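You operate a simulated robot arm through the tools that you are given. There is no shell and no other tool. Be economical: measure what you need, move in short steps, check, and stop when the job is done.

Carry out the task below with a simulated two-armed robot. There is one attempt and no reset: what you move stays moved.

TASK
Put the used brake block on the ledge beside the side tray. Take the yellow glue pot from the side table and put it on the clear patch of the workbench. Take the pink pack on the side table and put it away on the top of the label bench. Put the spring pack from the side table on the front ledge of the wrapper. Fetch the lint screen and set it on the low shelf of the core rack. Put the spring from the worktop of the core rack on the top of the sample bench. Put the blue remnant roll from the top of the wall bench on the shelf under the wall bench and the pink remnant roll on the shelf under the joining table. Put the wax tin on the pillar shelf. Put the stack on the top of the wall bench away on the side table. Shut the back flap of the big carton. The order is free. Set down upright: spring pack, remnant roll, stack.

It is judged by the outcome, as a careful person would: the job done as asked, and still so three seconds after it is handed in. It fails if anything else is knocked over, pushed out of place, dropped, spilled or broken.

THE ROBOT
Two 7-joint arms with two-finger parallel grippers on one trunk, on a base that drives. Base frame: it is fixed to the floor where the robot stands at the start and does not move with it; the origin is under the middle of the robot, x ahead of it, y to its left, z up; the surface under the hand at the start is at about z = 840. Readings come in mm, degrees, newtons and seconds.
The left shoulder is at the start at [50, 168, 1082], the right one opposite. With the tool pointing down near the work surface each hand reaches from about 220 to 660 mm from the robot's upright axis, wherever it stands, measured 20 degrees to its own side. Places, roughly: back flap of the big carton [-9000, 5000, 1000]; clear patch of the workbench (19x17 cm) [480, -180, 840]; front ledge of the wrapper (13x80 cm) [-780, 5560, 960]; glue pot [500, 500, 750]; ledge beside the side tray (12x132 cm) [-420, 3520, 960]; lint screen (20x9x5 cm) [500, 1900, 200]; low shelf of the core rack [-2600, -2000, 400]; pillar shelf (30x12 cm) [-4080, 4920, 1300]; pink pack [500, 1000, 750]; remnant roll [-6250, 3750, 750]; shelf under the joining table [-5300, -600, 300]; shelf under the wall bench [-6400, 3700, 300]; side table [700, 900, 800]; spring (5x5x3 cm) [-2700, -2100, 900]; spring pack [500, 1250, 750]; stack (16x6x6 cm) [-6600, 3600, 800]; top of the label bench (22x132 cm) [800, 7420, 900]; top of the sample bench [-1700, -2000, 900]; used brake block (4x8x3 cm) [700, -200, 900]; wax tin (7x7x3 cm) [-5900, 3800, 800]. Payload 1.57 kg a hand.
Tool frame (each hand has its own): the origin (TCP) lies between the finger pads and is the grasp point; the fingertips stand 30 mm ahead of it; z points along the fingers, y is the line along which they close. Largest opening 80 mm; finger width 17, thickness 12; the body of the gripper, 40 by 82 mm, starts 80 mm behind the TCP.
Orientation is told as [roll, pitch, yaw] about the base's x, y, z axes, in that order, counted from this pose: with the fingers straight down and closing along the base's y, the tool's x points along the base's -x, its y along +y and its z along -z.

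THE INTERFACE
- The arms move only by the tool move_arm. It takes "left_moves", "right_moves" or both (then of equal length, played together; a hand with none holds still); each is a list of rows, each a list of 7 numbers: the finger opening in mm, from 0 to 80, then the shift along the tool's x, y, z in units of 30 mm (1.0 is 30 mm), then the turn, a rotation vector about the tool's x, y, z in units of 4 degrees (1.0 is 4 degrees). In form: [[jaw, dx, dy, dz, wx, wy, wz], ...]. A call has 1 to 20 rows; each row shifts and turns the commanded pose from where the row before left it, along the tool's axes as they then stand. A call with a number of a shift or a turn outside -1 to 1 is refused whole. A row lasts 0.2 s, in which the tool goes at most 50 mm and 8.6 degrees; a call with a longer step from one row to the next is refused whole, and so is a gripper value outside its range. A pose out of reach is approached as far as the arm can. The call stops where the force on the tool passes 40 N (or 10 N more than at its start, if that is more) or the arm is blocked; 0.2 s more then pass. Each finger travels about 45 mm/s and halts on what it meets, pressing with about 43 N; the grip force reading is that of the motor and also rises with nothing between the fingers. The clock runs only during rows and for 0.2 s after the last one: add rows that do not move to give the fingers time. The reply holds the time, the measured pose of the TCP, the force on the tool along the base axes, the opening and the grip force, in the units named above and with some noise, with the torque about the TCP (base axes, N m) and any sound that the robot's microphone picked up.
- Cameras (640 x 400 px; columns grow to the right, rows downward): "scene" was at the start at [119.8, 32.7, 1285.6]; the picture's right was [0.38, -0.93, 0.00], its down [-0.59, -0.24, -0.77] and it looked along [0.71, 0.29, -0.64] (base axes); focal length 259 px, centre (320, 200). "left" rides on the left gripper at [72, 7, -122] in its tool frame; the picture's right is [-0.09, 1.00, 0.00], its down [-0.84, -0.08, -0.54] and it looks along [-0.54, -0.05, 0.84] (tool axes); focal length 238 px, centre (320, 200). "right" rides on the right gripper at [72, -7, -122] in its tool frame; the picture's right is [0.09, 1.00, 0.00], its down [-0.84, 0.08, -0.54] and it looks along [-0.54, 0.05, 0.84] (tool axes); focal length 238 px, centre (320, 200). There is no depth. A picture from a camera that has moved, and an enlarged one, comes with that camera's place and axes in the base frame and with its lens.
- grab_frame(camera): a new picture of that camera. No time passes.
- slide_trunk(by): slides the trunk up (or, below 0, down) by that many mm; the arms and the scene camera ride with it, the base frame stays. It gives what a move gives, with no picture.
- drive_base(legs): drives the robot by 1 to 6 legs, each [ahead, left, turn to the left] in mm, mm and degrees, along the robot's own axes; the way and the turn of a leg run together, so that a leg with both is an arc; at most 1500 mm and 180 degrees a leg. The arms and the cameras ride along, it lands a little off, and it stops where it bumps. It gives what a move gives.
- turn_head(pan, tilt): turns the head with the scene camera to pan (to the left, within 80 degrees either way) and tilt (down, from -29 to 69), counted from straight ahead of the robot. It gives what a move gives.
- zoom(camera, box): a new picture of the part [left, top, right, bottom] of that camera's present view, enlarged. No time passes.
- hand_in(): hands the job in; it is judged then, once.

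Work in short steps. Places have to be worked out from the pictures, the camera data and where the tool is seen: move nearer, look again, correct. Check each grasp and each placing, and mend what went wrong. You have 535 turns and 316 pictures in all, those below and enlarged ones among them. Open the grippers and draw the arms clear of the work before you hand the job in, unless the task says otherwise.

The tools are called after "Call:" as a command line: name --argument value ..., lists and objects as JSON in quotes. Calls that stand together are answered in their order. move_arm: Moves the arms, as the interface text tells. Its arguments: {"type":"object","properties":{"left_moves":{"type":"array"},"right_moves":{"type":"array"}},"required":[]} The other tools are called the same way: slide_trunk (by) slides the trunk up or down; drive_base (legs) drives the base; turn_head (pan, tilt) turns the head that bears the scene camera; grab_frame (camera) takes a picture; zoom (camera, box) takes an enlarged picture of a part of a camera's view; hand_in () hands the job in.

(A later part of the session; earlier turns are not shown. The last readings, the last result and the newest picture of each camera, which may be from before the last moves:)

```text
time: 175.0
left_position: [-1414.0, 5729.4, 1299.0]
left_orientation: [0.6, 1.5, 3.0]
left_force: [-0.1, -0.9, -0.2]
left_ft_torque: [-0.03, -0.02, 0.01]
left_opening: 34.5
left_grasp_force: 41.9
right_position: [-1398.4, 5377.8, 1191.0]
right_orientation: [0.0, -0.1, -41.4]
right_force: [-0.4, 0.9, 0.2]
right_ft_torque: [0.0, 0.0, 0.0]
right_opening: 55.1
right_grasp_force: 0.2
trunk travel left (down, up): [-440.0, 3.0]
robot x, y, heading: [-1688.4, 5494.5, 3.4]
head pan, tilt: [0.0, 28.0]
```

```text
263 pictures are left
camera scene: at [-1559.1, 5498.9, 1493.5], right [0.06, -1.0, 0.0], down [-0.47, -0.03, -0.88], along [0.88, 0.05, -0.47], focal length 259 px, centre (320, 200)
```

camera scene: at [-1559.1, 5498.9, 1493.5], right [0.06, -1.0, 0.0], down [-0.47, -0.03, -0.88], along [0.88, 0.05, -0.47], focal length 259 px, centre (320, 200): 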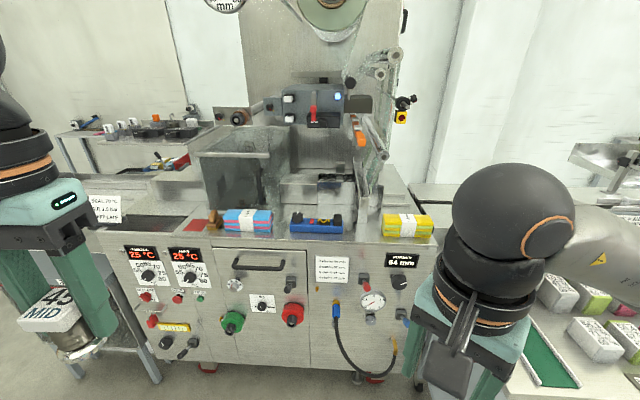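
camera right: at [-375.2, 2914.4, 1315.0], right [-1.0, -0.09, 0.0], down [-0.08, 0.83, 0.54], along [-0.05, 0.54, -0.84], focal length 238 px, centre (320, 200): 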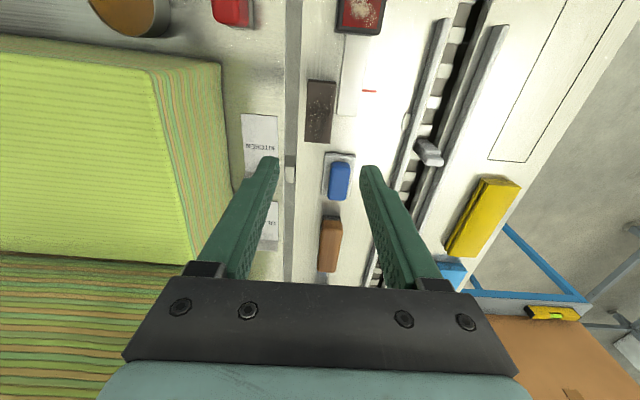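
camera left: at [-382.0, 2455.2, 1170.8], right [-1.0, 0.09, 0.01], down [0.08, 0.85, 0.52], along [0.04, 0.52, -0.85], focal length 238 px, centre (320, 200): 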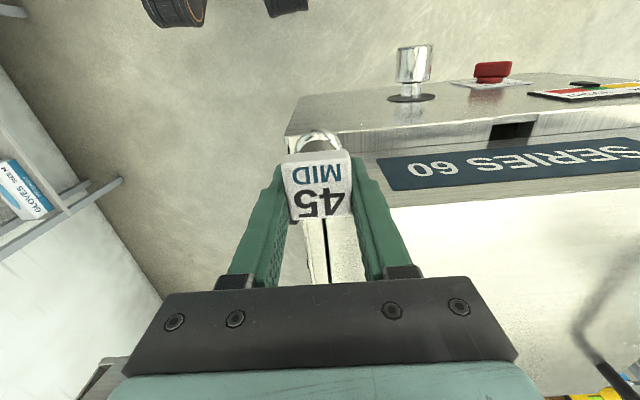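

The gap between the blue holder and the yellow pack on the ledge, around [-772, 5387], is about 125 mm wide. I drive up and view the spring pack in the hand.

Call:
drive_base --legs '[[0, 0, -3.4], [350, -75, 0]]'

Call:
turn_head --pan 0 --tilt 40

Call:
grab_frame --camera "scene"

Call:
grab_frame --camera "left"

```text
time: 177.7
left_position: [-1060.0, 5637.3, 1298.5]
left_orientation: [0.8, 1.5, -0.2]
left_force: [1.0, 0.5, -1.3]
left_ft_torque: [0.02, 0.01, 0.01]
left_opening: 34.4
left_grasp_force: 41.5
right_position: [-1062.9, 5285.8, 1191.6]
right_orientation: [-0.1, -0.1, -44.5]
right_force: [-0.5, -1.5, 0.9]
right_ft_torque: [-0.02, -0.03, -0.02]
right_opening: 55.0
right_grasp_force: 0.1
trunk travel left (down, up): [-440.0, 3.0]
robot x, y, heading: [-1350.3, 5409.6, 0.1]
head pan, tilt: [0.0, 28.0]
```

```text
time: 178.5
left_position: [-1060.1, 5637.8, 1298.5]
left_orientation: [0.6, 1.4, -0.2]
left_force: [-0.4, 0.4, -0.8]
left_ft_torque: [0.0, 0.0, -0.01]
left_opening: 34.6
left_grasp_force: 41.6
right_position: [-1064.3, 5285.9, 1191.1]
right_orientation: [0.0, -0.2, -44.6]
right_force: [-0.1, 0.4, -0.4]
right_ft_torque: [-0.02, 0.02, 0.05]
right_opening: 54.9
right_grasp_force: 0.0
trunk travel left (down, up): [-440.0, 3.0]
robot x, y, heading: [-1350.7, 5414.5, -0.2]
head pan, tilt: [0.0, 40.0]
```

```text
262 pictures are left
camera scene: at [-1223.9, 5415.7, 1475.1], right [0.0, -1.0, 0.0], down [-0.64, 0.0, -0.77], along [0.77, 0.0, -0.64], focal length 259 px, centre (320, 200)
```

scene: 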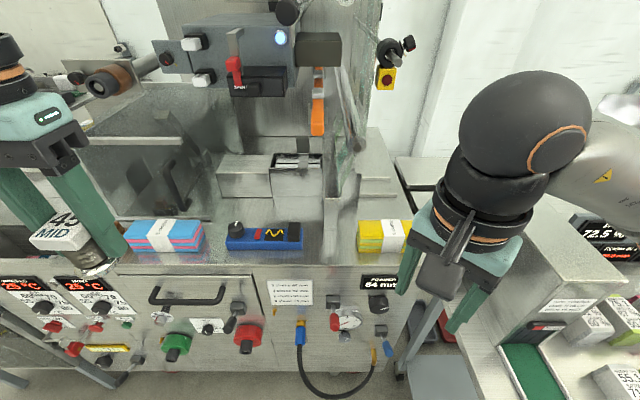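

```text
261 pictures are left
camera left: at [-1128.7, 5642.9, 1421.9], right [0.1, 1.0, 0.01], down [0.85, -0.09, 0.52], along [0.52, -0.04, -0.85], focal length 238 px, centre (320, 200)
```

left: 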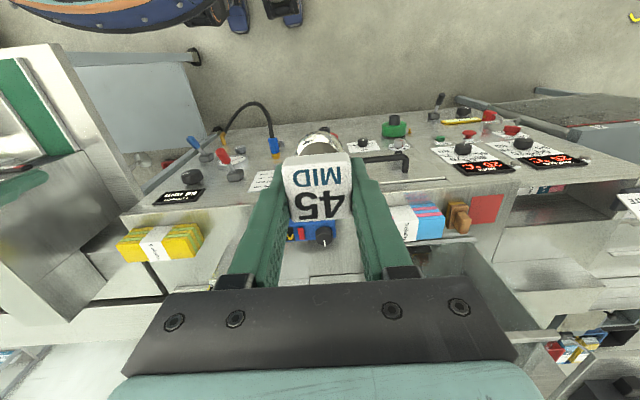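

I zoom on the pack to judge its tilt.

Call:
zoom --camera "scene" --box '[0, 180, 160, 280]'

Call:
zoom --camera "scene" --box '[240, 190, 440, 315]'

```text
4.00 times, centred on (80, 230) of scene
camera zoom: at [-1223.9, 5415.7, 1475.1], right [0.0, -1.0, 0.0], down [-0.64, 0.0, -0.77], along [0.77, 0.0, -0.64], focal length 1034 px, centre (1280, 80)
```

zoom: 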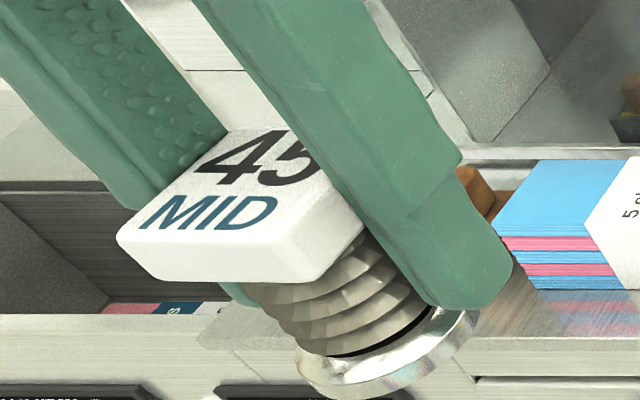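

```text
3.20 times, centred on (340, 252) of scene
camera zoom: at [-1223.9, 5415.7, 1475.1], right [0.0, -1.0, 0.0], down [-0.64, 0.0, -0.77], along [0.77, 0.0, -0.64], focal length 828 px, centre (256, 32)
```

zoom: 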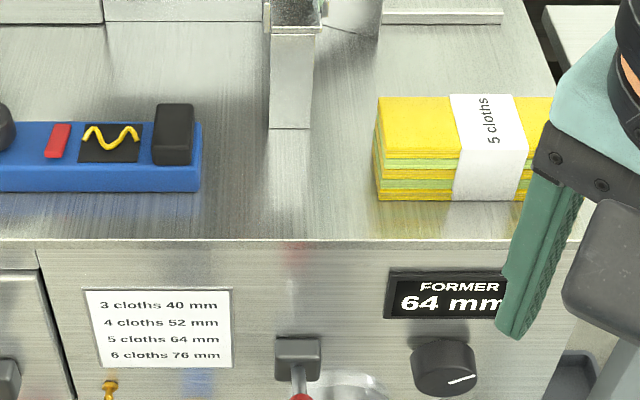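

The pack stands square in the fingers, and the gap is about 138 mm wide, centred near y=5389. I move over it and level the tool.

Call:
move_arm --left_moves '[[20, -0.65, -0.59, 0.3, 0.15, -0.37, 0], [20, -0.65, -0.59, 0.3, 0, 0, 0], [20, -0.65, -0.59, 0.3, 0, 0, 0], [20, -0.65, -0.59, 0.3, 0, 0, 0], [20, -0.65, -0.59, 0.3, 0, 0, 0], [20, -0.65, -0.59, 0.3, 0, 0, 0], [20, -0.65, -0.59, 0.3, 0, 0, 0], [20, -0.65, -0.59, 0.3, 0, 0, 0], [20, -0.65, -0.59, 0.3, 0, 0, 0], [20, -0.65, -0.59, 0.3, 0, 0, 0], [20, -0.65, -0.59, 0.3, 0, 0, 0], [20, -0.65, -0.59, 0.3, 0, 0, 0], [20, -0.65, -0.59, 0.3, 0, 0, 0], [20, -0.65, -0.59, 0.3, 0, 0, 0], [20, 0, 0, 0.7, 0, 0, 0], [20, 0, 0, 0.7, 0, 0, 0], [20, 0, 0, 0.7, 0, 0, 0], [20, 0, 0, 0, 0, 0, 0]]'

Call:
grab_frame --camera "scene"

Call:
grab_frame --camera "left"

```text
time: 182.3
left_position: [-928.1, 5548.6, 1166.7]
left_orientation: [0.1, -0.2, -0.3]
left_force: [0.0, 0.1, -1.2]
left_ft_torque: [-0.01, 0.0, 0.03]
left_opening: 34.5
left_grasp_force: 41.9
left hand out of reach, approached as far as the arm can: row 6, 7, 8, 9, 10, 11, 12, 13, 14
right_position: [-1064.0, 5285.9, 1192.1]
right_orientation: [-0.1, -0.2, -44.5]
right_force: [0.4, -0.4, 0.3]
right_ft_torque: [-0.02, 0.02, 0.01]
right_opening: 55.0
right_grasp_force: 0.0
trunk travel left (down, up): [-440.0, 3.0]
robot x, y, heading: [-1349.9, 5413.4, -0.0]
head pan, tilt: [0.0, 40.0]
```

```text
258 pictures are left
camera scene: at [-1223.8, 5415.6, 1475.0], right [0.0, -1.0, 0.0], down [-0.64, 0.0, -0.77], along [0.77, 0.0, -0.64], focal length 259 px, centre (320, 200)
```

scene: 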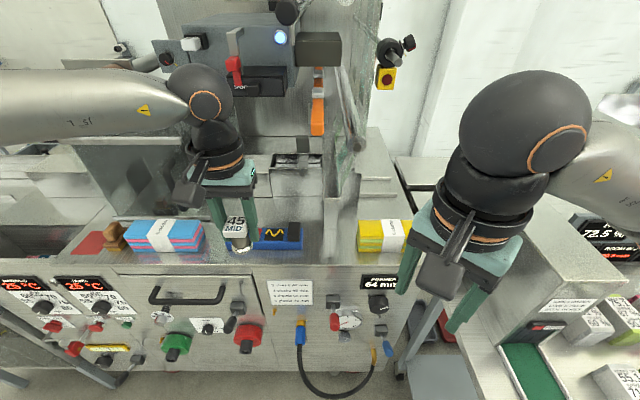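

```text
257 pictures are left
camera left: at [-999.6, 5555.6, 1288.1], right [0.1, 1.0, 0.0], down [0.84, -0.08, 0.54], along [0.54, -0.05, -0.84], focal length 238 px, centre (320, 200)
```

left: 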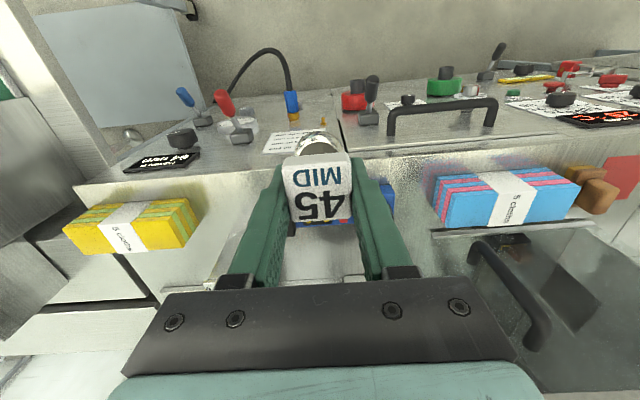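

The left arm can't reach straight ahead from here. I turn the base 25° to the right so the gap lies on the left hand's side.

Call:
drive_base --legs '[[0, 0, -25]]'

Call:
move_arm --left_moves '[[20, 0, 0, 0, 0, 0, -1], [20, 0, 0, 0, 0, 0, -1], [20, 0, 0, 0, 0, 0, -1], [20, 0, 0, 0, 0, 0, -1], [20, 0, 0, 0, 0, 0, -1], [20, 0, 0, 0, 0, 0, -1], [20, 0, 0, 0, 0, 0, 0]]'

```text
time: 183.9
left_position: [-911.0, 5362.3, 1167.8]
left_orientation: [0.1, 0.0, -24.6]
left_force: [0.0, -0.7, -1.7]
left_ft_torque: [0.0, -0.04, -0.03]
left_opening: 34.3
left_grasp_force: 41.9
right_position: [-1142.9, 5178.4, 1192.6]
right_orientation: [-0.2, -0.2, -68.9]
right_force: [-0.6, -0.1, 0.3]
right_ft_torque: [-0.01, 0.01, -0.01]
right_opening: 54.9
right_grasp_force: 0.2
trunk travel left (down, up): [-440.0, 3.0]
robot x, y, heading: [-1349.9, 5415.3, -24.3]
head pan, tilt: [0.0, 40.0]
```

```text
time: 185.5
left_position: [-910.8, 5362.0, 1168.8]
left_orientation: [0.0, -0.1, -0.6]
left_force: [-0.6, 0.0, -1.8]
left_ft_torque: [0.02, 0.0, -0.03]
left_opening: 34.6
left_grasp_force: 41.4
right_position: [-1142.7, 5178.7, 1192.0]
right_orientation: [-0.1, -0.2, -68.9]
right_force: [0.4, -0.1, 1.1]
right_ft_torque: [-0.01, -0.02, 0.03]
right_opening: 55.1
right_grasp_force: 0.1
trunk travel left (down, up): [-440.0, 3.0]
robot x, y, heading: [-1350.7, 5416.3, -24.2]
head pan, tilt: [0.0, 40.0]
```

Now I move over the gap.

Call:
move_arm --left_moves '[[20, -0.68, 0.15, 0.4, 0, 0, 0], [20, -0.68, 0.15, 0.4, 0, 0, 0], [20, -0.68, 0.15, 0.4, 0, 0, 0], [20, -0.68, 0.15, 0.4, 0, 0, 0], [20, -0.68, 0.15, 0.5, 0, 0, 0], [20, -0.68, 0.15, 0.5, 0, 0, 0], [20, 0, 0, 0.5, 0, 0, 0], [20, 0, 0, 0, 0, 0, 0]]'

Call:
grab_frame --camera "scene"

Call:
grab_frame --camera "left"

```text
time: 187.3
left_position: [-802.3, 5394.4, 1086.9]
left_orientation: [-0.5, -1.1, -1.2]
left_force: [0.0, 0.5, -1.5]
left_ft_torque: [-0.02, -0.01, 0.01]
left_opening: 34.5
left_grasp_force: 42.1
left hand out of reach, approached as far as the arm can: row 5, 6
right_position: [-1150.4, 5175.7, 1192.9]
right_orientation: [0.3, -0.2, -69.0]
right_force: [0.7, 0.4, 0.3]
right_ft_torque: [0.01, -0.02, -0.01]
right_opening: 55.0
right_grasp_force: 0.1
trunk travel left (down, up): [-440.0, 3.0]
robot x, y, heading: [-1348.7, 5414.9, -24.5]
head pan, tilt: [0.0, 40.0]
```

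```text
256 pictures are left
camera scene: at [-1243.7, 5360.3, 1475.9], right [-0.41, -0.91, -0.01], down [-0.58, 0.27, -0.77], along [0.7, -0.31, -0.64], focal length 259 px, centre (320, 200)
```

scene: 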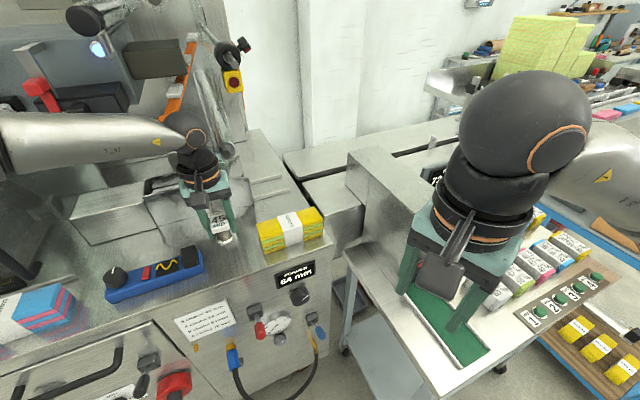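

```text
255 pictures are left
camera left: at [-876.2, 5402.7, 1206.9], right [0.11, 0.99, -0.01], down [0.83, -0.09, 0.56], along [0.55, -0.07, -0.83], focal length 238 px, centre (320, 200)
```

left: 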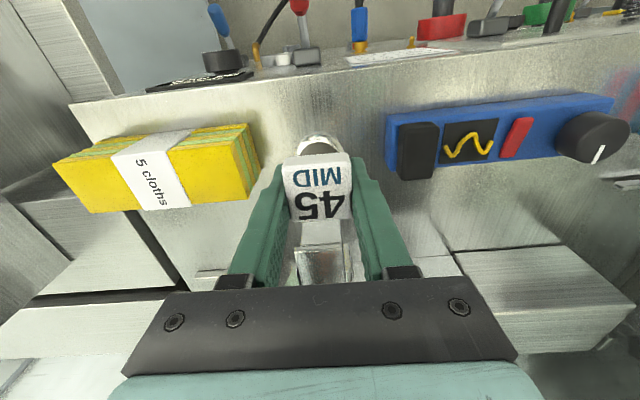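

The body seems to lean slightly, so the forearm may be touching the sealing head. I draw back a bit and check the readings.

Call:
move_arm --left_moves '[[20, 0.5, 0, 0, 0, 0, 0], [20, 0.5, 0, 0, 0, 0, 0], [20, 0, 0, 0, 0, 0, 0]]'

Call:
turn_head --pan 30 --tilt 25

Call:
grab_frame --camera "scene"

```text
time: 188.1
left_position: [-822.7, 5401.2, 1075.2]
left_orientation: [0.1, 0.0, -0.7]
left_force: [0.7, -0.4, -1.8]
left_ft_torque: [-0.02, 0.02, -0.03]
left_opening: 34.6
left_grasp_force: 41.8
right_position: [-1140.9, 5178.9, 1192.0]
right_orientation: [-0.2, -0.3, -69.0]
right_force: [-0.1, -0.6, -0.2]
right_ft_torque: [0.01, 0.01, 0.03]
right_opening: 55.1
right_grasp_force: 0.0
trunk travel left (down, up): [-440.0, 3.0]
robot x, y, heading: [-1351.8, 5415.3, -24.0]
head pan, tilt: [0.0, 40.0]
```

```text
time: 189.1
left_position: [-822.6, 5401.6, 1075.9]
left_orientation: [0.0, -0.1, -0.7]
left_force: [-0.6, -0.2, -0.8]
left_ft_torque: [0.01, -0.03, -0.01]
left_opening: 34.4
left_grasp_force: 42.3
right_position: [-1142.9, 5177.7, 1192.9]
right_orientation: [-0.2, -0.2, -69.0]
right_force: [-0.6, 1.1, 0.3]
right_ft_torque: [0.0, -0.02, -0.03]
right_opening: 55.1
right_grasp_force: 0.0
trunk travel left (down, up): [-440.0, 3.0]
robot x, y, heading: [-1350.9, 5414.1, -24.5]
head pan, tilt: [30.0, 25.0]
```

```text
254 pictures are left
camera scene: at [-1220.6, 5408.0, 1498.3], right [0.1, -1.0, 0.0], down [-0.42, -0.04, -0.91], along [0.9, 0.09, -0.42], focal length 259 px, centre (320, 200)
```

scene: 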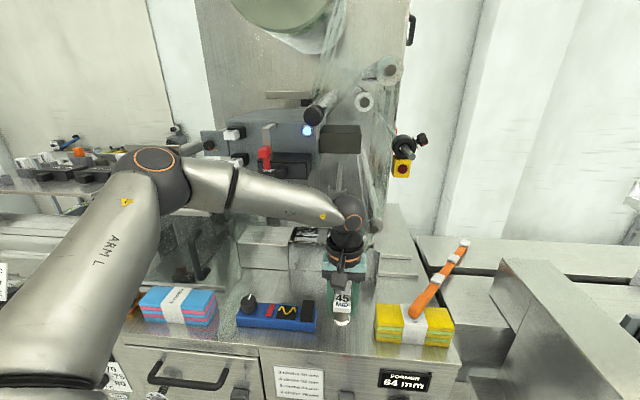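

An orange bar now lies across the yellow pack; I zoom to see what happened.

Call:
zoom --camera "scene" --box '[230, 60, 550, 260]'

Call:
zoom --camera "scene" --box '[320, 210, 512, 330]'

```text
2.00 times, centred on (390, 160) of scene
camera zoom: at [-1220.6, 5408.0, 1498.3], right [0.1, -1.0, 0.0], down [-0.42, -0.04, -0.91], along [0.9, 0.09, -0.42], focal length 517 px, centre (180, 280)
```

zoom: 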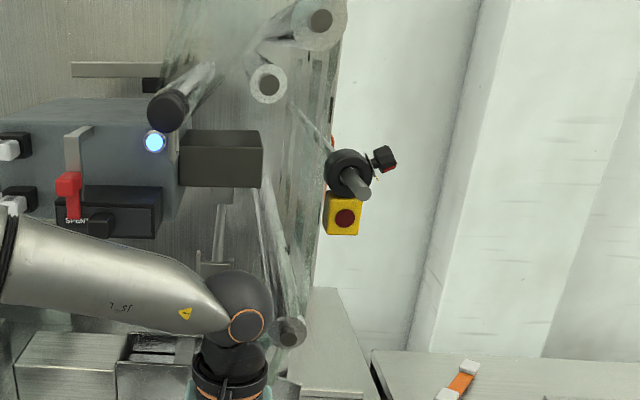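

```text
3.33 times, centred on (416, 270) of scene
camera zoom: at [-1220.6, 5408.0, 1498.3], right [0.1, -1.0, 0.0], down [-0.42, -0.04, -0.91], along [0.9, 0.09, -0.42], focal length 862 px, centre (0, -33)
```

zoom: 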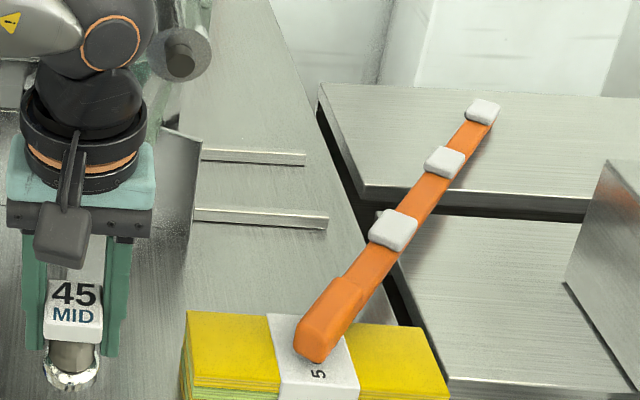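

I look from the left wrist camera too, to place the orange bar.

Call:
grab_frame --camera "left"

Call:
turn_head --pan 10 --tilt 35

Call:
grab_frame --camera "scene"

```text
251 pictures are left
camera left: at [-895.6, 5407.6, 1198.0], right [0.1, 0.99, 0.0], down [0.84, -0.09, 0.54], along [0.54, -0.06, -0.84], focal length 238 px, centre (320, 200)
```

left: 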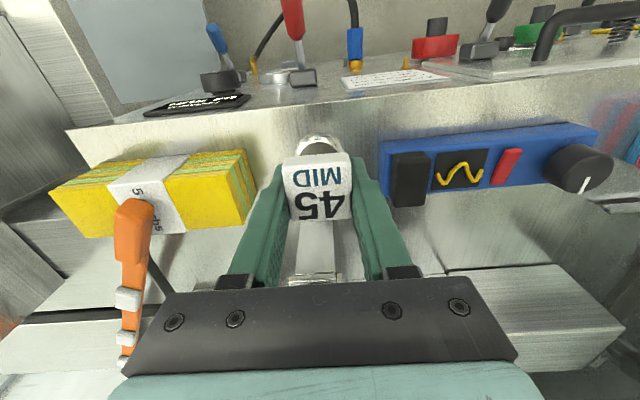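

```text
time: 189.9
left_position: [-825.2, 5400.4, 1076.7]
left_orientation: [0.1, -0.1, -0.7]
left_force: [-0.2, 0.0, -0.5]
left_ft_torque: [0.03, -0.02, -0.04]
left_opening: 34.3
left_grasp_force: 41.4
right_position: [-1143.5, 5179.1, 1192.8]
right_orientation: [-0.1, -0.1, -69.0]
right_force: [-0.9, -0.3, 0.0]
right_ft_torque: [-0.01, 0.0, -0.02]
right_opening: 55.2
right_grasp_force: 0.1
trunk travel left (down, up): [-440.0, 3.0]
robot x, y, heading: [-1348.6, 5418.2, -24.2]
head pan, tilt: [10.0, 35.0]
```

```text
250 pictures are left
camera scene: at [-1227.0, 5377.1, 1482.6], right [-0.25, -0.97, 0.0], down [-0.56, 0.14, -0.82], along [0.79, -0.2, -0.57], focal length 259 px, centre (320, 200)
```

scene: 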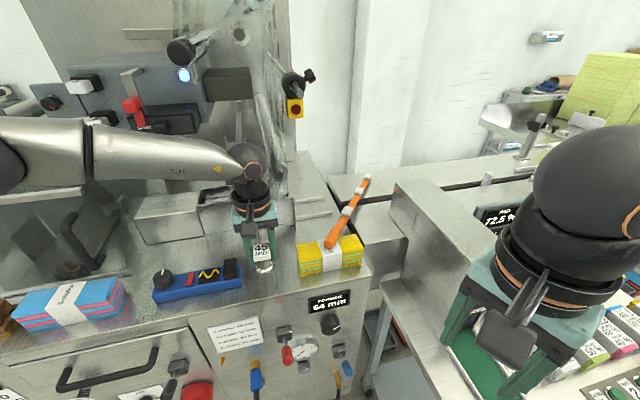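

The orange stick, once cradled horizontally at z≈1290 above this spot, was dislodged by my wrist and now rests on the yellow pack. I must put it back later; first I look for its cradle.

Call:
zoom --camera "scene" --box '[160, 0, 320, 100]'

Call:
zoom --camera "scene" --box '[190, 100, 380, 220]'

```text
4.00 times, centred on (240, 50) of scene
camera zoom: at [-1227.0, 5377.1, 1482.6], right [-0.25, -0.97, 0.0], down [-0.56, 0.14, -0.82], along [0.79, -0.2, -0.57], focal length 1034 px, centre (640, 800)
```

zoom: 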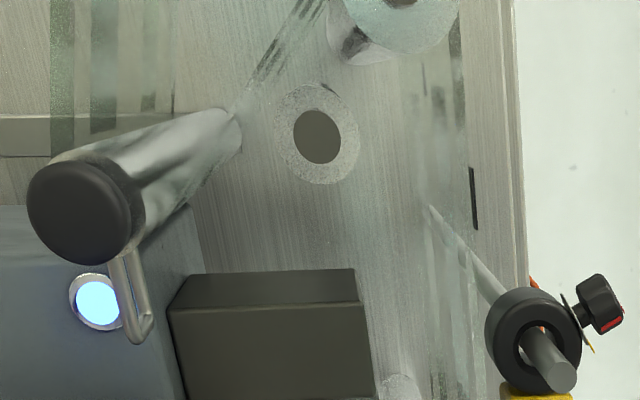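

```text
3.33 times, centred on (285, 160) of scene
camera zoom: at [-1227.0, 5377.1, 1482.6], right [-0.25, -0.97, 0.0], down [-0.56, 0.14, -0.82], along [0.79, -0.2, -0.57], focal length 862 px, centre (437, 333)
```

zoom: 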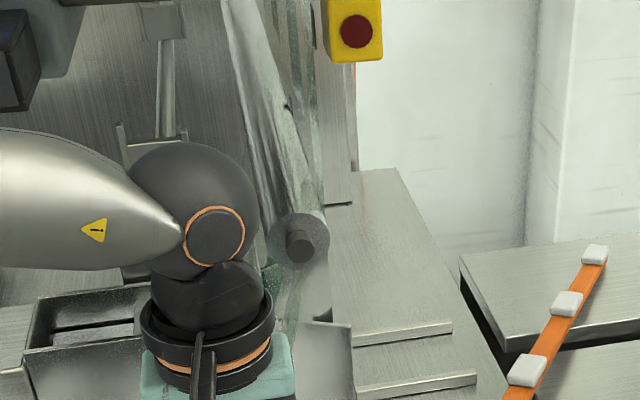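

The cradle is a bar along x at y≈5421, z≈1280, with a fork at x≈-707; the stick lay on it. First I set the spring pack down in the gap, staying clear of that fork.

Call:
move_arm --left_moves '[[20, 0, -0.3, 0.5, 0, 0, 0], [20, 0, 0, 0.5, 0, 0, 0], [20, 0, 0, 0.5, 0, 0, 0], [20, -0.3, 0, 0.4, 0, 0, 0], [20, -0.3, 0, 0, 0, 0, 0], [20, 0, 0, 0, 0, 0, 0]]'

Call:
grab_frame --camera "left"

Call:
zoom --camera "scene" --box '[160, 180, 400, 330]'

```text
time: 191.3
left_position: [-814.6, 5411.3, 1029.4]
left_orientation: [0.0, -0.1, -0.7]
left_force: [0.3, -0.8, -0.6]
left_ft_torque: [-0.01, -0.01, -0.01]
left_opening: 34.6
left_grasp_force: 42.0
left hand out of reach, approached as far as the arm can: row 2, 3, 4, 5
right_position: [-1143.5, 5179.3, 1192.0]
right_orientation: [-0.1, -0.2, -69.0]
right_force: [0.7, -0.7, -0.3]
right_ft_torque: [-0.03, 0.06, 0.0]
right_opening: 54.9
right_grasp_force: 0.1
trunk travel left (down, up): [-440.0, 3.0]
robot x, y, heading: [-1349.7, 5413.9, -24.3]
head pan, tilt: [10.0, 35.0]
```

```text
247 pictures are left
camera left: at [-886.6, 5417.9, 1151.7], right [0.1, 0.99, 0.0], down [0.83, -0.09, 0.54], along [0.54, -0.06, -0.84], focal length 238 px, centre (320, 200)
```

left: 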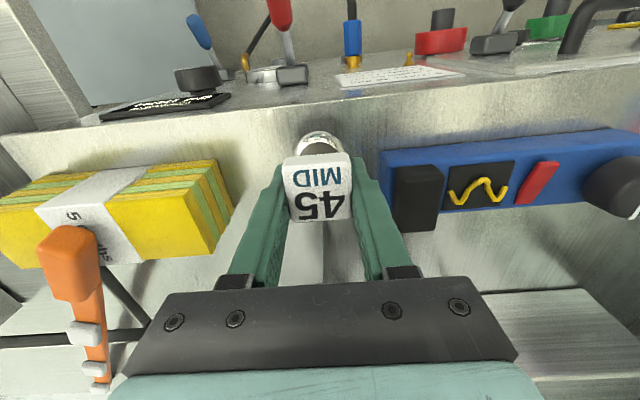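

```text
2.67 times, centred on (280, 255) of scene
camera zoom: at [-1227.0, 5377.1, 1482.6], right [-0.25, -0.97, 0.0], down [-0.56, 0.14, -0.82], along [0.79, -0.2, -0.57], focal length 690 px, centre (427, 53)
```

zoom: 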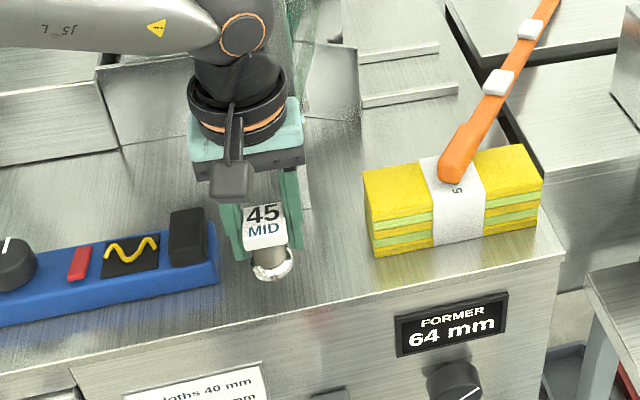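

I want the pack about 18 mm further from the blue holder; a 2° turn of the base does that.

Call:
drive_base --legs '[[0, 0, -2]]'

Call:
grab_frame --camera "left"

```text
time: 192.1
left_position: [-815.0, 5392.7, 1030.2]
left_orientation: [0.0, -0.1, -2.7]
left_force: [-0.6, 0.6, 0.0]
left_ft_torque: [0.0, -0.01, -0.03]
left_opening: 34.4
left_grasp_force: 41.9
right_position: [-1151.2, 5172.2, 1192.3]
right_orientation: [-0.1, -0.2, -71.0]
right_force: [0.3, -0.2, -0.2]
right_ft_torque: [0.01, 0.0, -0.03]
right_opening: 55.0
right_grasp_force: 0.2
trunk travel left (down, up): [-440.0, 3.0]
robot x, y, heading: [-1349.6, 5416.4, -26.3]
head pan, tilt: [10.0, 35.0]
```

```text
245 pictures are left
camera left: at [-886.8, 5401.7, 1151.8], right [0.14, 0.99, 0.0], down [0.83, -0.12, 0.54], along [0.54, -0.08, -0.84], focal length 238 px, centre (320, 200)
```

left: 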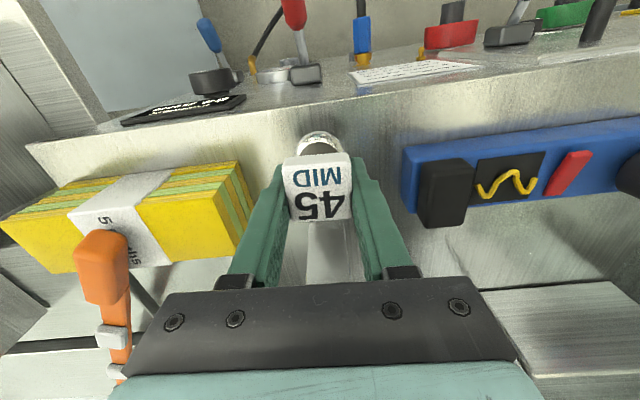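

Centred in the gap now. I lower with the trunk, then creep.

Call:
slide_trunk --by -24

Call:
move_arm --left_moves '[[20, 0, 0, 0.05, 0, 0, 0], [20, 0, 0, 0.05, 0, 0, 0], [20, 0, 0, 0.05, 0, 0, 0], [20, 0, 0, 0, 0, 0, 0]]'

```text
time: 192.8
left_position: [-816.9, 5392.2, 1006.3]
left_orientation: [-0.2, 0.0, -2.6]
left_force: [0.8, 1.0, -1.1]
left_ft_torque: [0.04, 0.0, 0.01]
left_opening: 34.5
left_grasp_force: 41.8
right_position: [-1152.5, 5170.3, 1167.3]
right_orientation: [-0.1, -0.1, -71.0]
right_force: [0.3, 0.0, -0.6]
right_ft_torque: [-0.02, -0.01, -0.02]
right_opening: 54.9
right_grasp_force: 0.0
trunk travel left (down, up): [-416.0, 27.0]
robot x, y, heading: [-1348.1, 5413.7, -26.3]
head pan, tilt: [10.0, 35.0]
```

```text
time: 193.8
left_position: [-817.5, 5394.6, 1002.7]
left_orientation: [-0.1, -0.1, -2.7]
left_force: [0.3, 0.2, -0.9]
left_ft_torque: [0.0, -0.04, 0.0]
left_opening: 34.3
left_grasp_force: 42.0
right_position: [-1151.8, 5171.5, 1168.9]
right_orientation: [-0.1, -0.1, -71.0]
right_force: [0.1, -0.4, -0.3]
right_ft_torque: [-0.04, 0.02, 0.02]
right_opening: 55.0
right_grasp_force: 0.0
trunk travel left (down, up): [-416.0, 27.0]
robot x, y, heading: [-1352.6, 5416.3, -26.3]
head pan, tilt: [10.0, 35.0]
```

The pack is a bit near the front edge; I shift 12 mm inward before contact, then creep on.

Call:
move_arm --left_moves '[[20, -0.2, 0, 0, 0, 0, 0], [20, -0.2, 0, 0, 0, 0, 0], [20, 0, 0, 0.04, 0, 0, 0], [20, 0, 0, 0.04, 0, 0, 0], [20, 0, 0, 0, 0, 0, 0]]'

Call:
zoom --camera "scene" --box '[200, 200, 360, 300]'

```text
time: 195.0
left_position: [-808.0, 5396.2, 1004.1]
left_orientation: [-0.1, -0.2, -2.7]
left_force: [0.6, 0.0, -1.3]
left_ft_torque: [-0.02, -0.02, -0.01]
left_opening: 34.3
left_grasp_force: 42.6
left hand out of reach, approached as far as the arm can: row 1, 4
right_position: [-1151.5, 5171.8, 1167.2]
right_orientation: [-0.2, -0.3, -70.9]
right_force: [-0.2, 0.4, 0.5]
right_ft_torque: [-0.02, -0.04, -0.01]
right_opening: 54.9
right_grasp_force: 0.0
trunk travel left (down, up): [-416.0, 27.0]
robot x, y, heading: [-1348.6, 5413.3, -26.3]
head pan, tilt: [10.0, 35.0]
```

```text
4.00 times, centred on (280, 250) of scene
camera zoom: at [-1228.4, 5372.9, 1458.6], right [-0.28, -0.96, 0.0], down [-0.55, 0.16, -0.82], along [0.79, -0.23, -0.57], focal length 1034 px, centre (480, 0)
```

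zoom: 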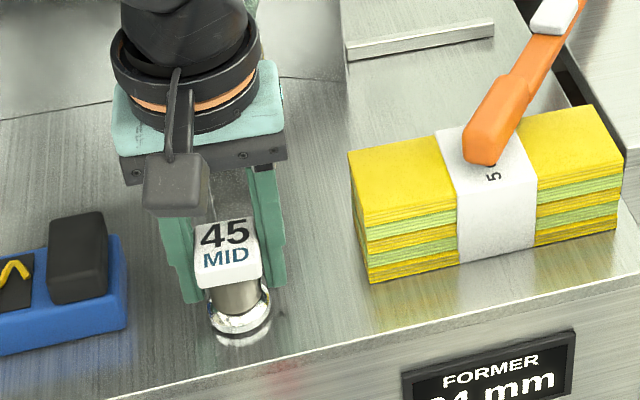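

I lower the last millimetres with the trunk.

Call:
slide_trunk --by -3

Call:
slide_trunk --by -2

```text
time: 195.5
left_position: [-806.9, 5395.8, 1002.4]
left_orientation: [-0.2, -0.1, -2.7]
left_force: [-0.4, 0.2, 0.0]
left_ft_torque: [0.04, 0.05, -0.01]
left_opening: 34.4
left_grasp_force: 41.9
right_position: [-1151.8, 5172.3, 1165.6]
right_orientation: [-0.1, -0.2, -71.0]
right_force: [0.2, -0.3, 0.4]
right_ft_torque: [-0.01, -0.04, -0.02]
right_opening: 55.1
right_grasp_force: 0.1
trunk travel left (down, up): [-413.0, 30.0]
robot x, y, heading: [-1347.3, 5415.3, -26.4]
head pan, tilt: [10.0, 35.0]
```

```text
time: 196.0
left_position: [-806.9, 5396.2, 1001.6]
left_orientation: [-0.1, -0.3, -2.7]
left_force: [0.0, 2.0, 13.6]
left_ft_torque: [0.18, 0.29, -0.04]
left_opening: 34.3
left_grasp_force: 42.1
right_position: [-1151.9, 5173.0, 1164.3]
right_orientation: [-0.2, -0.3, -71.0]
right_force: [-0.3, -0.2, -0.1]
right_ft_torque: [0.0, -0.01, -0.01]
right_opening: 55.2
right_grasp_force: 0.1
trunk travel left (down, up): [-411.0, 32.0]
robot x, y, heading: [-1350.4, 5413.9, -26.4]
head pan, tilt: [10.0, 35.0]
```

Contact (14 N). I open gently and look before rising.

Call:
move_arm --left_moves '[[36, 0, 0, 0, 0, 0, 0], [40, 0, 0, 0, 0, 0, 0], [48, 0, 0, 0, 0, 0, 0], [56, 0, 0, 0, 0, 0, 0], [60, 0, 0, 0, 0, 0, 0], [60, 0, 0, 0, 0, 0, 0]]'

Call:
zoom --camera "scene" --box '[200, 200, 360, 300]'

Call:
grab_frame --camera "left"

```text
time: 197.4
left_position: [-807.7, 5396.1, 999.4]
left_orientation: [-0.2, -0.1, -2.7]
left_force: [0.3, -0.5, 0.1]
left_ft_torque: [-0.01, -0.01, 0.0]
left_opening: 59.9
left_grasp_force: 0.1
right_position: [-1150.0, 5172.6, 1163.5]
right_orientation: [-0.1, -0.2, -71.0]
right_force: [-0.2, -0.4, 0.3]
right_ft_torque: [-0.02, 0.01, -0.05]
right_opening: 54.9
right_grasp_force: 0.1
trunk travel left (down, up): [-411.0, 32.0]
robot x, y, heading: [-1349.3, 5414.4, -26.4]
head pan, tilt: [10.0, 35.0]
```

```text
4.00 times, centred on (280, 250) of scene
camera zoom: at [-1228.5, 5372.9, 1453.6], right [-0.28, -0.96, 0.0], down [-0.55, 0.16, -0.82], along [0.79, -0.23, -0.57], focal length 1034 px, centre (480, 0)
```

zoom: 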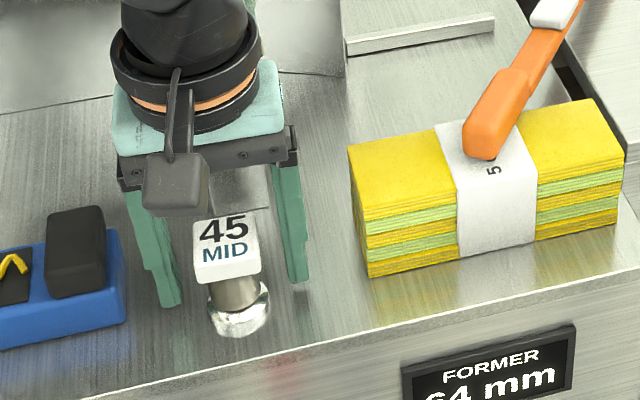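

```text
242 pictures are left
camera left: at [-878.5, 5406.6, 1120.9], right [0.14, 0.99, 0.0], down [0.83, -0.12, 0.54], along [0.54, -0.08, -0.84], focal length 238 px, centre (320, 200)
```

left: 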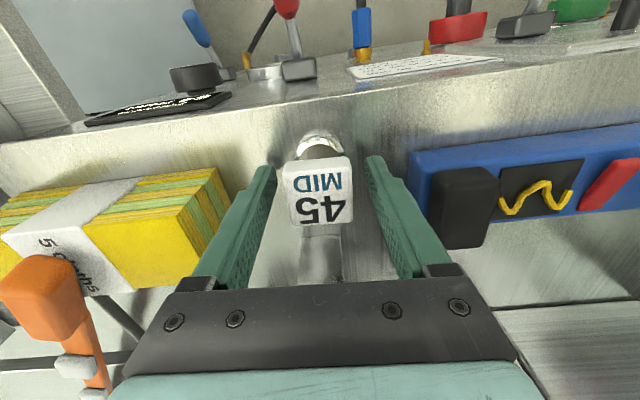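

The spring pack stands upright on its own. I rise and draw back.

Call:
move_arm --left_moves '[[60, 0, 0, -0.4, 0, 0, 0], [60, 0, 0, -0.6, 0, 0, 0], [60, 0.1, 0, -0.8, 0, 0, 0], [60, 0.2, 0, -0.8, 0, 0, 0], [60, 0.5, 0, -0.8, 0, 0, 0], [60, 0.8, 0, -0.4, 0, 0, 0], [60, 0.9, 0, 0, 0, 0, 0], [60, 0.9, 0, 0, 0, 0, 0], [60, 0.9, 0, 0, 0, 0, 0], [60, 0.9, 0, 0, 0, 0, 0], [60, 0, 0, 0, 0, 0, 0]]'

Call:
drive_base --legs '[[0, 0, 26]]'

Call:
turn_head --pan 0 --tilt 25

Call:
grab_frame --camera "scene"

```text
time: 199.8
left_position: [-962.7, 5401.1, 1110.4]
left_orientation: [-0.2, -0.3, -2.7]
left_force: [0.5, 1.0, -0.3]
left_ft_torque: [-0.01, 0.02, 0.0]
left_opening: 60.1
left_grasp_force: 0.1
right_position: [-1151.2, 5171.9, 1161.9]
right_orientation: [-0.1, -0.2, -71.0]
right_force: [0.4, 0.1, -0.4]
right_ft_torque: [-0.03, -0.02, -0.02]
right_opening: 55.1
right_grasp_force: 0.2
trunk travel left (down, up): [-411.0, 32.0]
robot x, y, heading: [-1354.2, 5415.9, -26.2]
head pan, tilt: [10.0, 35.0]
```

```text
time: 201.6
left_position: [-996.3, 5573.8, 1110.5]
left_orientation: [-0.2, -0.1, 23.3]
left_force: [0.7, -0.3, 0.0]
left_ft_torque: [0.03, 0.03, -0.03]
left_opening: 60.2
left_grasp_force: 0.0
right_position: [-1064.0, 5283.4, 1163.8]
right_orientation: [-0.1, -0.2, -45.0]
right_force: [0.1, -0.1, 0.0]
right_ft_torque: [-0.03, -0.03, -0.01]
right_opening: 55.0
right_grasp_force: 0.0
trunk travel left (down, up): [-411.0, 32.0]
robot x, y, heading: [-1352.1, 5415.4, -0.4]
head pan, tilt: [10.0, 35.0]
```

```text
time: 202.3
left_position: [-996.4, 5572.4, 1110.2]
left_orientation: [-0.1, -0.1, 23.4]
left_force: [-0.2, -1.3, 0.2]
left_ft_torque: [-0.01, 0.01, 0.0]
left_opening: 60.2
left_grasp_force: 0.0
right_position: [-1064.9, 5282.9, 1162.1]
right_orientation: [-0.1, -0.1, -45.0]
right_force: [0.6, -0.1, 0.3]
right_ft_torque: [0.0, 0.0, -0.01]
right_opening: 55.2
right_grasp_force: 0.1
trunk travel left (down, up): [-411.0, 32.0]
robot x, y, heading: [-1347.6, 5413.9, 0.0]
head pan, tilt: [0.0, 25.0]
```

```text
241 pictures are left
camera scene: at [-1216.7, 5414.8, 1469.3], right [0.0, -1.0, 0.0], down [-0.42, 0.0, -0.91], along [0.91, 0.0, -0.42], focal length 259 px, centre (320, 200)
```

scene: 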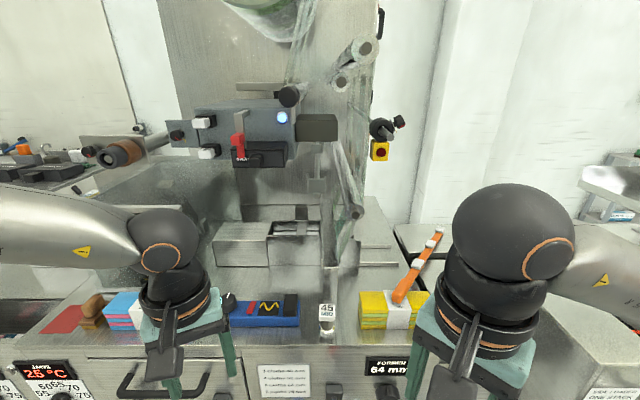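

I zoom on the cradle where the stick lay, and on the stick.

Call:
zoom --camera "scene" --box '[272, 150, 368, 210]'

Call:
zoom --camera "scene" --box '[340, 215, 468, 295]'

```text
6.67 times, centred on (320, 180) of scene
camera zoom: at [-1216.7, 5414.8, 1469.3], right [0.0, -1.0, 0.0], down [-0.42, 0.0, -0.91], along [0.91, 0.0, -0.42], focal length 1724 px, centre (320, 333)
```

zoom: 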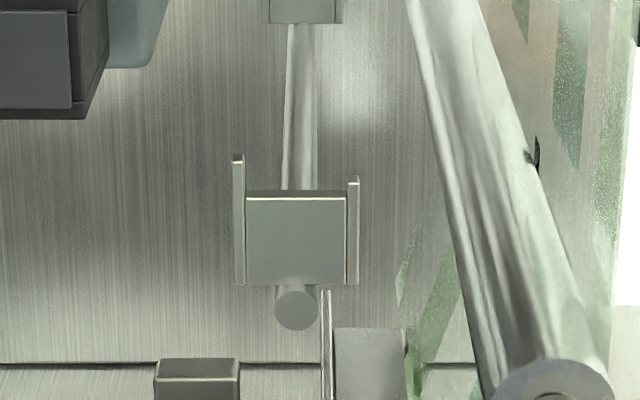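

```text
5.00 times, centred on (404, 255) of scene
camera zoom: at [-1216.7, 5414.8, 1469.3], right [0.0, -1.0, 0.0], down [-0.42, 0.0, -0.91], along [0.91, 0.0, -0.42], focal length 1293 px, centre (-100, -75)
```

zoom: 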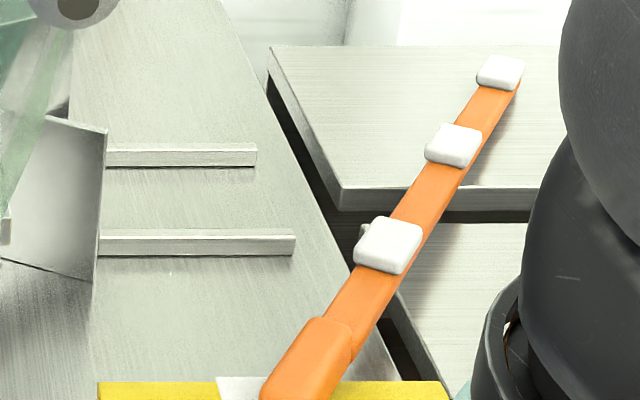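

I'll restore the stick with the right hand: pitch the fingers 45° forward, grip the orange handle from its end, and lay it back in the cradle. First I orient the hand.

Call:
move_arm --right_moves '[[60, 0, 0, -0.5, 0, 0, -0.87], [60, 0, 0, -0.5, 0, 0, -0.87], [60, 0, 0, 0, 0, 0, -0.87], [60, 0, 0, 0, 0, -0.94, 0], [60, 0, 0, 0, 0, -0.94, 0], [60, 0, 0, 0, 0, -0.94, 0], [60, 0, 0, 0, 0, -0.94, 0], [60, 0, 0, 0, 0, -0.94, 0], [60, 0, 0, 0, 0, -0.94, 0], [60, 0, 0, 0, 0, -0.94, 0], [60, 0, 0, 0, 0, -0.94, 0], [60, 0, 0, 0, 0, -0.94, 0], [60, 0, 0, 0, 0, -0.94, 0], [60, 0, 0, 0, 0, -0.94, 0], [60, 0, 0, 0, 0, -0.94, 0], [60, 0, 0, 0, 0, 0, 0]]'

Call:
grab_frame --camera "right"

```text
time: 205.7
left_position: [-995.9, 5573.8, 1110.9]
left_orientation: [-0.1, -0.1, 23.4]
left_force: [-0.6, 0.0, -0.3]
left_ft_torque: [-0.01, -0.02, -0.01]
left_opening: 59.7
left_grasp_force: 0.0
right_position: [-1063.7, 5282.7, 1192.8]
right_orientation: [-0.2, -45.4, -34.3]
right_force: [0.5, -0.7, -0.2]
right_ft_torque: [0.02, -0.03, 0.02]
right_opening: 60.0
right_grasp_force: 0.0
trunk travel left (down, up): [-411.0, 32.0]
robot x, y, heading: [-1349.3, 5415.5, -0.2]
head pan, tilt: [0.0, 25.0]
```

```text
238 pictures are left
camera right: at [-1181.8, 5356.4, 1228.4], right [0.51, 0.86, -0.07], down [0.21, -0.05, 0.98], along [0.83, -0.51, -0.21], focal length 238 px, centre (320, 200)
```

right: 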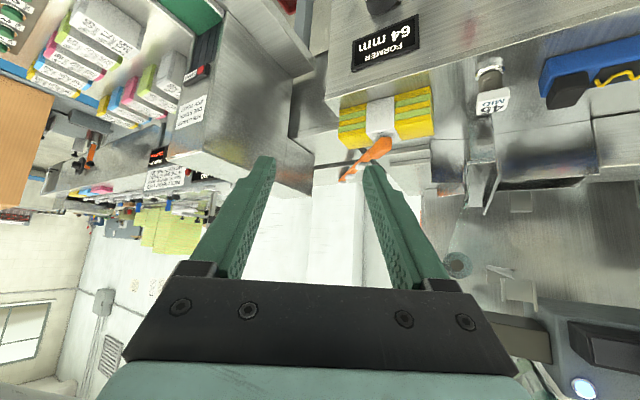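

The view agrees with my estimate of the stick's near end. I move to a pre-grasp point 100 mm before it.

Call:
move_arm --right_moves '[[60, -0.31, 0.387, 0.64, 0, 0, 0], [60, -0.31, 0.387, 0.64, 0, 0, 0], [60, -0.31, 0.387, 0.64, 0, 0, 0], [60, -0.31, 0.387, 0.64, 0, 0, 0], [60, -0.31, 0.387, 0.64, 0, 0, 0], [60, -0.31, 0.387, 0.64, 0, 0, 0], [60, -0.31, 0.387, 0.64, 0, 0, 0], [60, -0.31, 0.387, 0.64, 0, 0, 0], [60, -0.31, 0.387, 0.64, 0, 0, 0], [60, -0.31, 0.387, 0.64, 0, 0, 0], [60, 0, 0, 0, 0, 0, 0]]'

Call:
grab_frame --camera "right"

Call:
turn_head --pan -15 --tilt 35

Call:
grab_frame --camera "scene"

```text
time: 208.1
left_position: [-997.0, 5573.5, 1109.5]
left_orientation: [0.0, -0.1, 23.4]
left_force: [0.1, -0.1, -0.4]
left_ft_torque: [0.03, -0.03, -0.04]
left_opening: 59.9
left_grasp_force: 0.1
right_position: [-833.2, 5265.5, 1122.3]
right_orientation: [-0.2, -45.4, -34.3]
right_force: [0.5, 0.1, 0.5]
right_ft_torque: [-0.03, 0.0, -0.01]
right_opening: 60.1
right_grasp_force: 0.0
trunk travel left (down, up): [-411.0, 32.0]
robot x, y, heading: [-1353.0, 5413.8, -0.0]
head pan, tilt: [0.0, 25.0]
```

```text
237 pictures are left
camera right: at [-949.0, 5337.8, 1158.5], right [0.51, 0.86, -0.07], down [0.21, -0.05, 0.98], along [0.83, -0.51, -0.21], focal length 238 px, centre (320, 200)
```

right: 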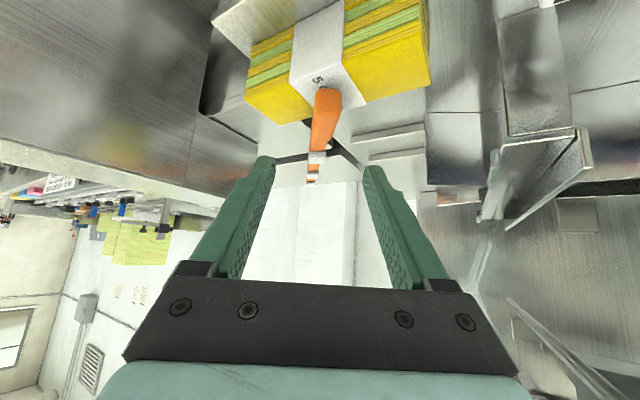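

```text
time: 208.8
left_position: [-996.8, 5572.9, 1109.4]
left_orientation: [-0.2, -0.1, 23.5]
left_force: [-0.1, 0.3, 0.9]
left_ft_torque: [0.03, -0.02, -0.01]
left_opening: 60.0
left_grasp_force: 0.2
right_position: [-831.5, 5264.7, 1124.4]
right_orientation: [-0.2, -45.3, -34.3]
right_force: [0.1, -0.3, 0.1]
right_ft_torque: [0.01, -0.04, 0.0]
right_opening: 60.1
right_grasp_force: 0.1
trunk travel left (down, up): [-411.0, 32.0]
robot x, y, heading: [-1348.9, 5414.1, -0.5]
head pan, tilt: [-15.0, 35.0]
```

```text
236 pictures are left
camera scene: at [-1223.9, 5392.1, 1453.6], right [-0.26, -0.96, 0.0], down [-0.55, 0.15, -0.82], along [0.79, -0.21, -0.57], focal length 259 px, centre (320, 200)
```

scene: 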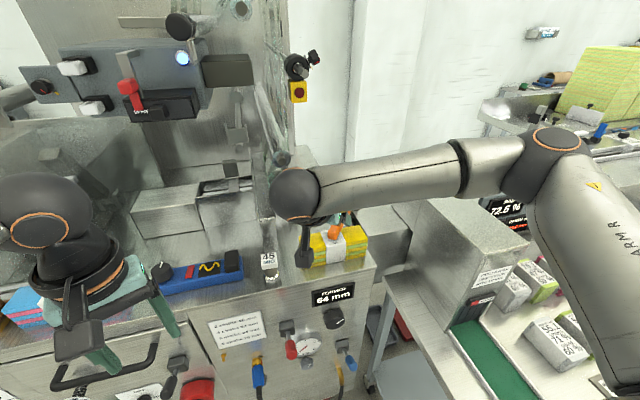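

The handle lies centred between the fingers. I advance along the fingers and close.

Call:
move_arm --right_moves '[[60, 0, 0, 0.8, 0, 0, 0], [60, 0, 0, 0.8, 0, 0, 0], [60, 0, 0, 0.8, 0, 0, 0], [60, 0, 0, 0.5, 0, 0, 0], [60, 0, 0, 0.3, 0, 0, 0], [60, 0, 0, 0, 0, 0, 0]]'

Call:
grab_frame --camera "right"

Call:
zoom --camera "scene" --box '[270, 190, 398, 270]'

```text
time: 210.2
left_position: [-996.1, 5573.6, 1110.9]
left_orientation: [-0.1, -0.1, 23.4]
left_force: [-0.2, -0.4, 0.2]
left_ft_torque: [0.01, -0.02, -0.01]
left_opening: 60.0
left_grasp_force: 0.0
right_position: [-777.1, 5225.4, 1057.1]
right_orientation: [-0.3, -45.3, -34.3]
right_force: [0.6, -0.7, 0.8]
right_ft_torque: [-0.02, -0.02, -0.01]
right_opening: 59.7
right_grasp_force: 0.1
trunk travel left (down, up): [-411.0, 32.0]
robot x, y, heading: [-1353.7, 5415.3, -0.2]
head pan, tilt: [-15.0, 35.0]
```

```text
235 pictures are left
camera right: at [-894.7, 5298.1, 1091.9], right [0.51, 0.86, -0.07], down [0.21, -0.05, 0.98], along [0.83, -0.51, -0.21], focal length 238 px, centre (320, 200)
```

right: 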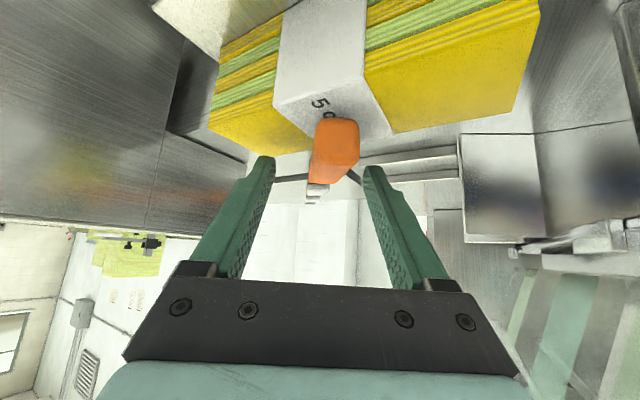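

```text
5.00 times, centred on (334, 230) of scene
camera zoom: at [-1223.9, 5392.1, 1453.6], right [-0.26, -0.96, 0.0], down [-0.55, 0.15, -0.82], along [0.79, -0.22, -0.57], focal length 1293 px, centre (250, 50)
```

zoom: 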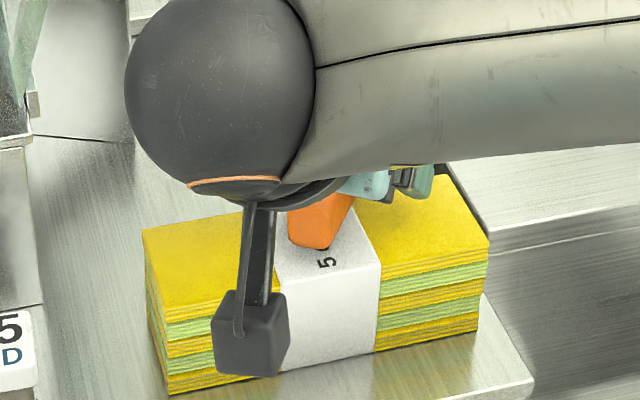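

I shift 8 mm sideways, go 12 mm deeper, and close gently.

Call:
move_arm --right_moves '[[60, 0, 0.27, 0, 0, 0, 0], [60, 0, 0, 0.2, 0, 0, 0], [60, 0, 0, 0.2, 0, 0, 0], [50, 0, 0, 0, 0, 0, 0], [40, 0, 0, 0, 0, 0, 0], [30, 0, 0, 0, 0, 0, 0], [20, 0, 0, 0, 0, 0, 0], [10, 0, 0, 0, 0, 0, 0], [10, 0, 0, 0, 0, 0, 0]]'

Call:
grab_frame --camera "right"

```text
time: 212.2
left_position: [-997.1, 5574.2, 1110.9]
left_orientation: [-0.1, -0.1, 23.5]
left_force: [-0.9, -0.1, 0.5]
left_ft_torque: [0.01, -0.02, 0.0]
left_opening: 59.9
left_grasp_force: 0.1
right_position: [-764.7, 5228.3, 1047.0]
right_orientation: [-0.2, -45.3, -34.3]
right_force: [-0.2, -0.7, 1.5]
right_ft_torque: [-0.03, -0.04, 0.03]
right_opening: 21.6
right_grasp_force: 33.5
trunk travel left (down, up): [-411.0, 32.0]
robot x, y, heading: [-1355.4, 5416.1, -0.2]
head pan, tilt: [-15.0, 35.0]
```

```text
233 pictures are left
camera right: at [-881.6, 5301.2, 1082.4], right [0.51, 0.86, -0.07], down [0.21, -0.05, 0.98], along [0.83, -0.51, -0.21], focal length 238 px, centre (320, 200)
```

right: 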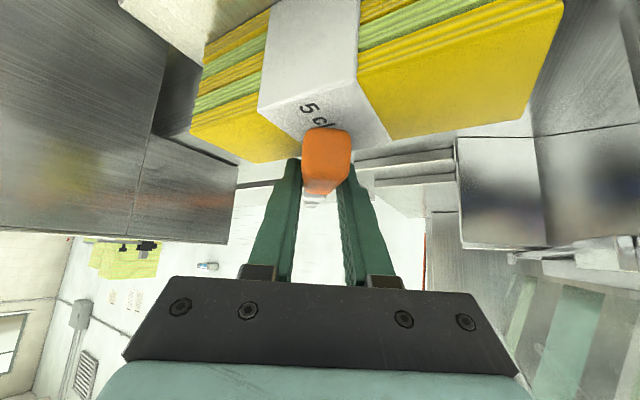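

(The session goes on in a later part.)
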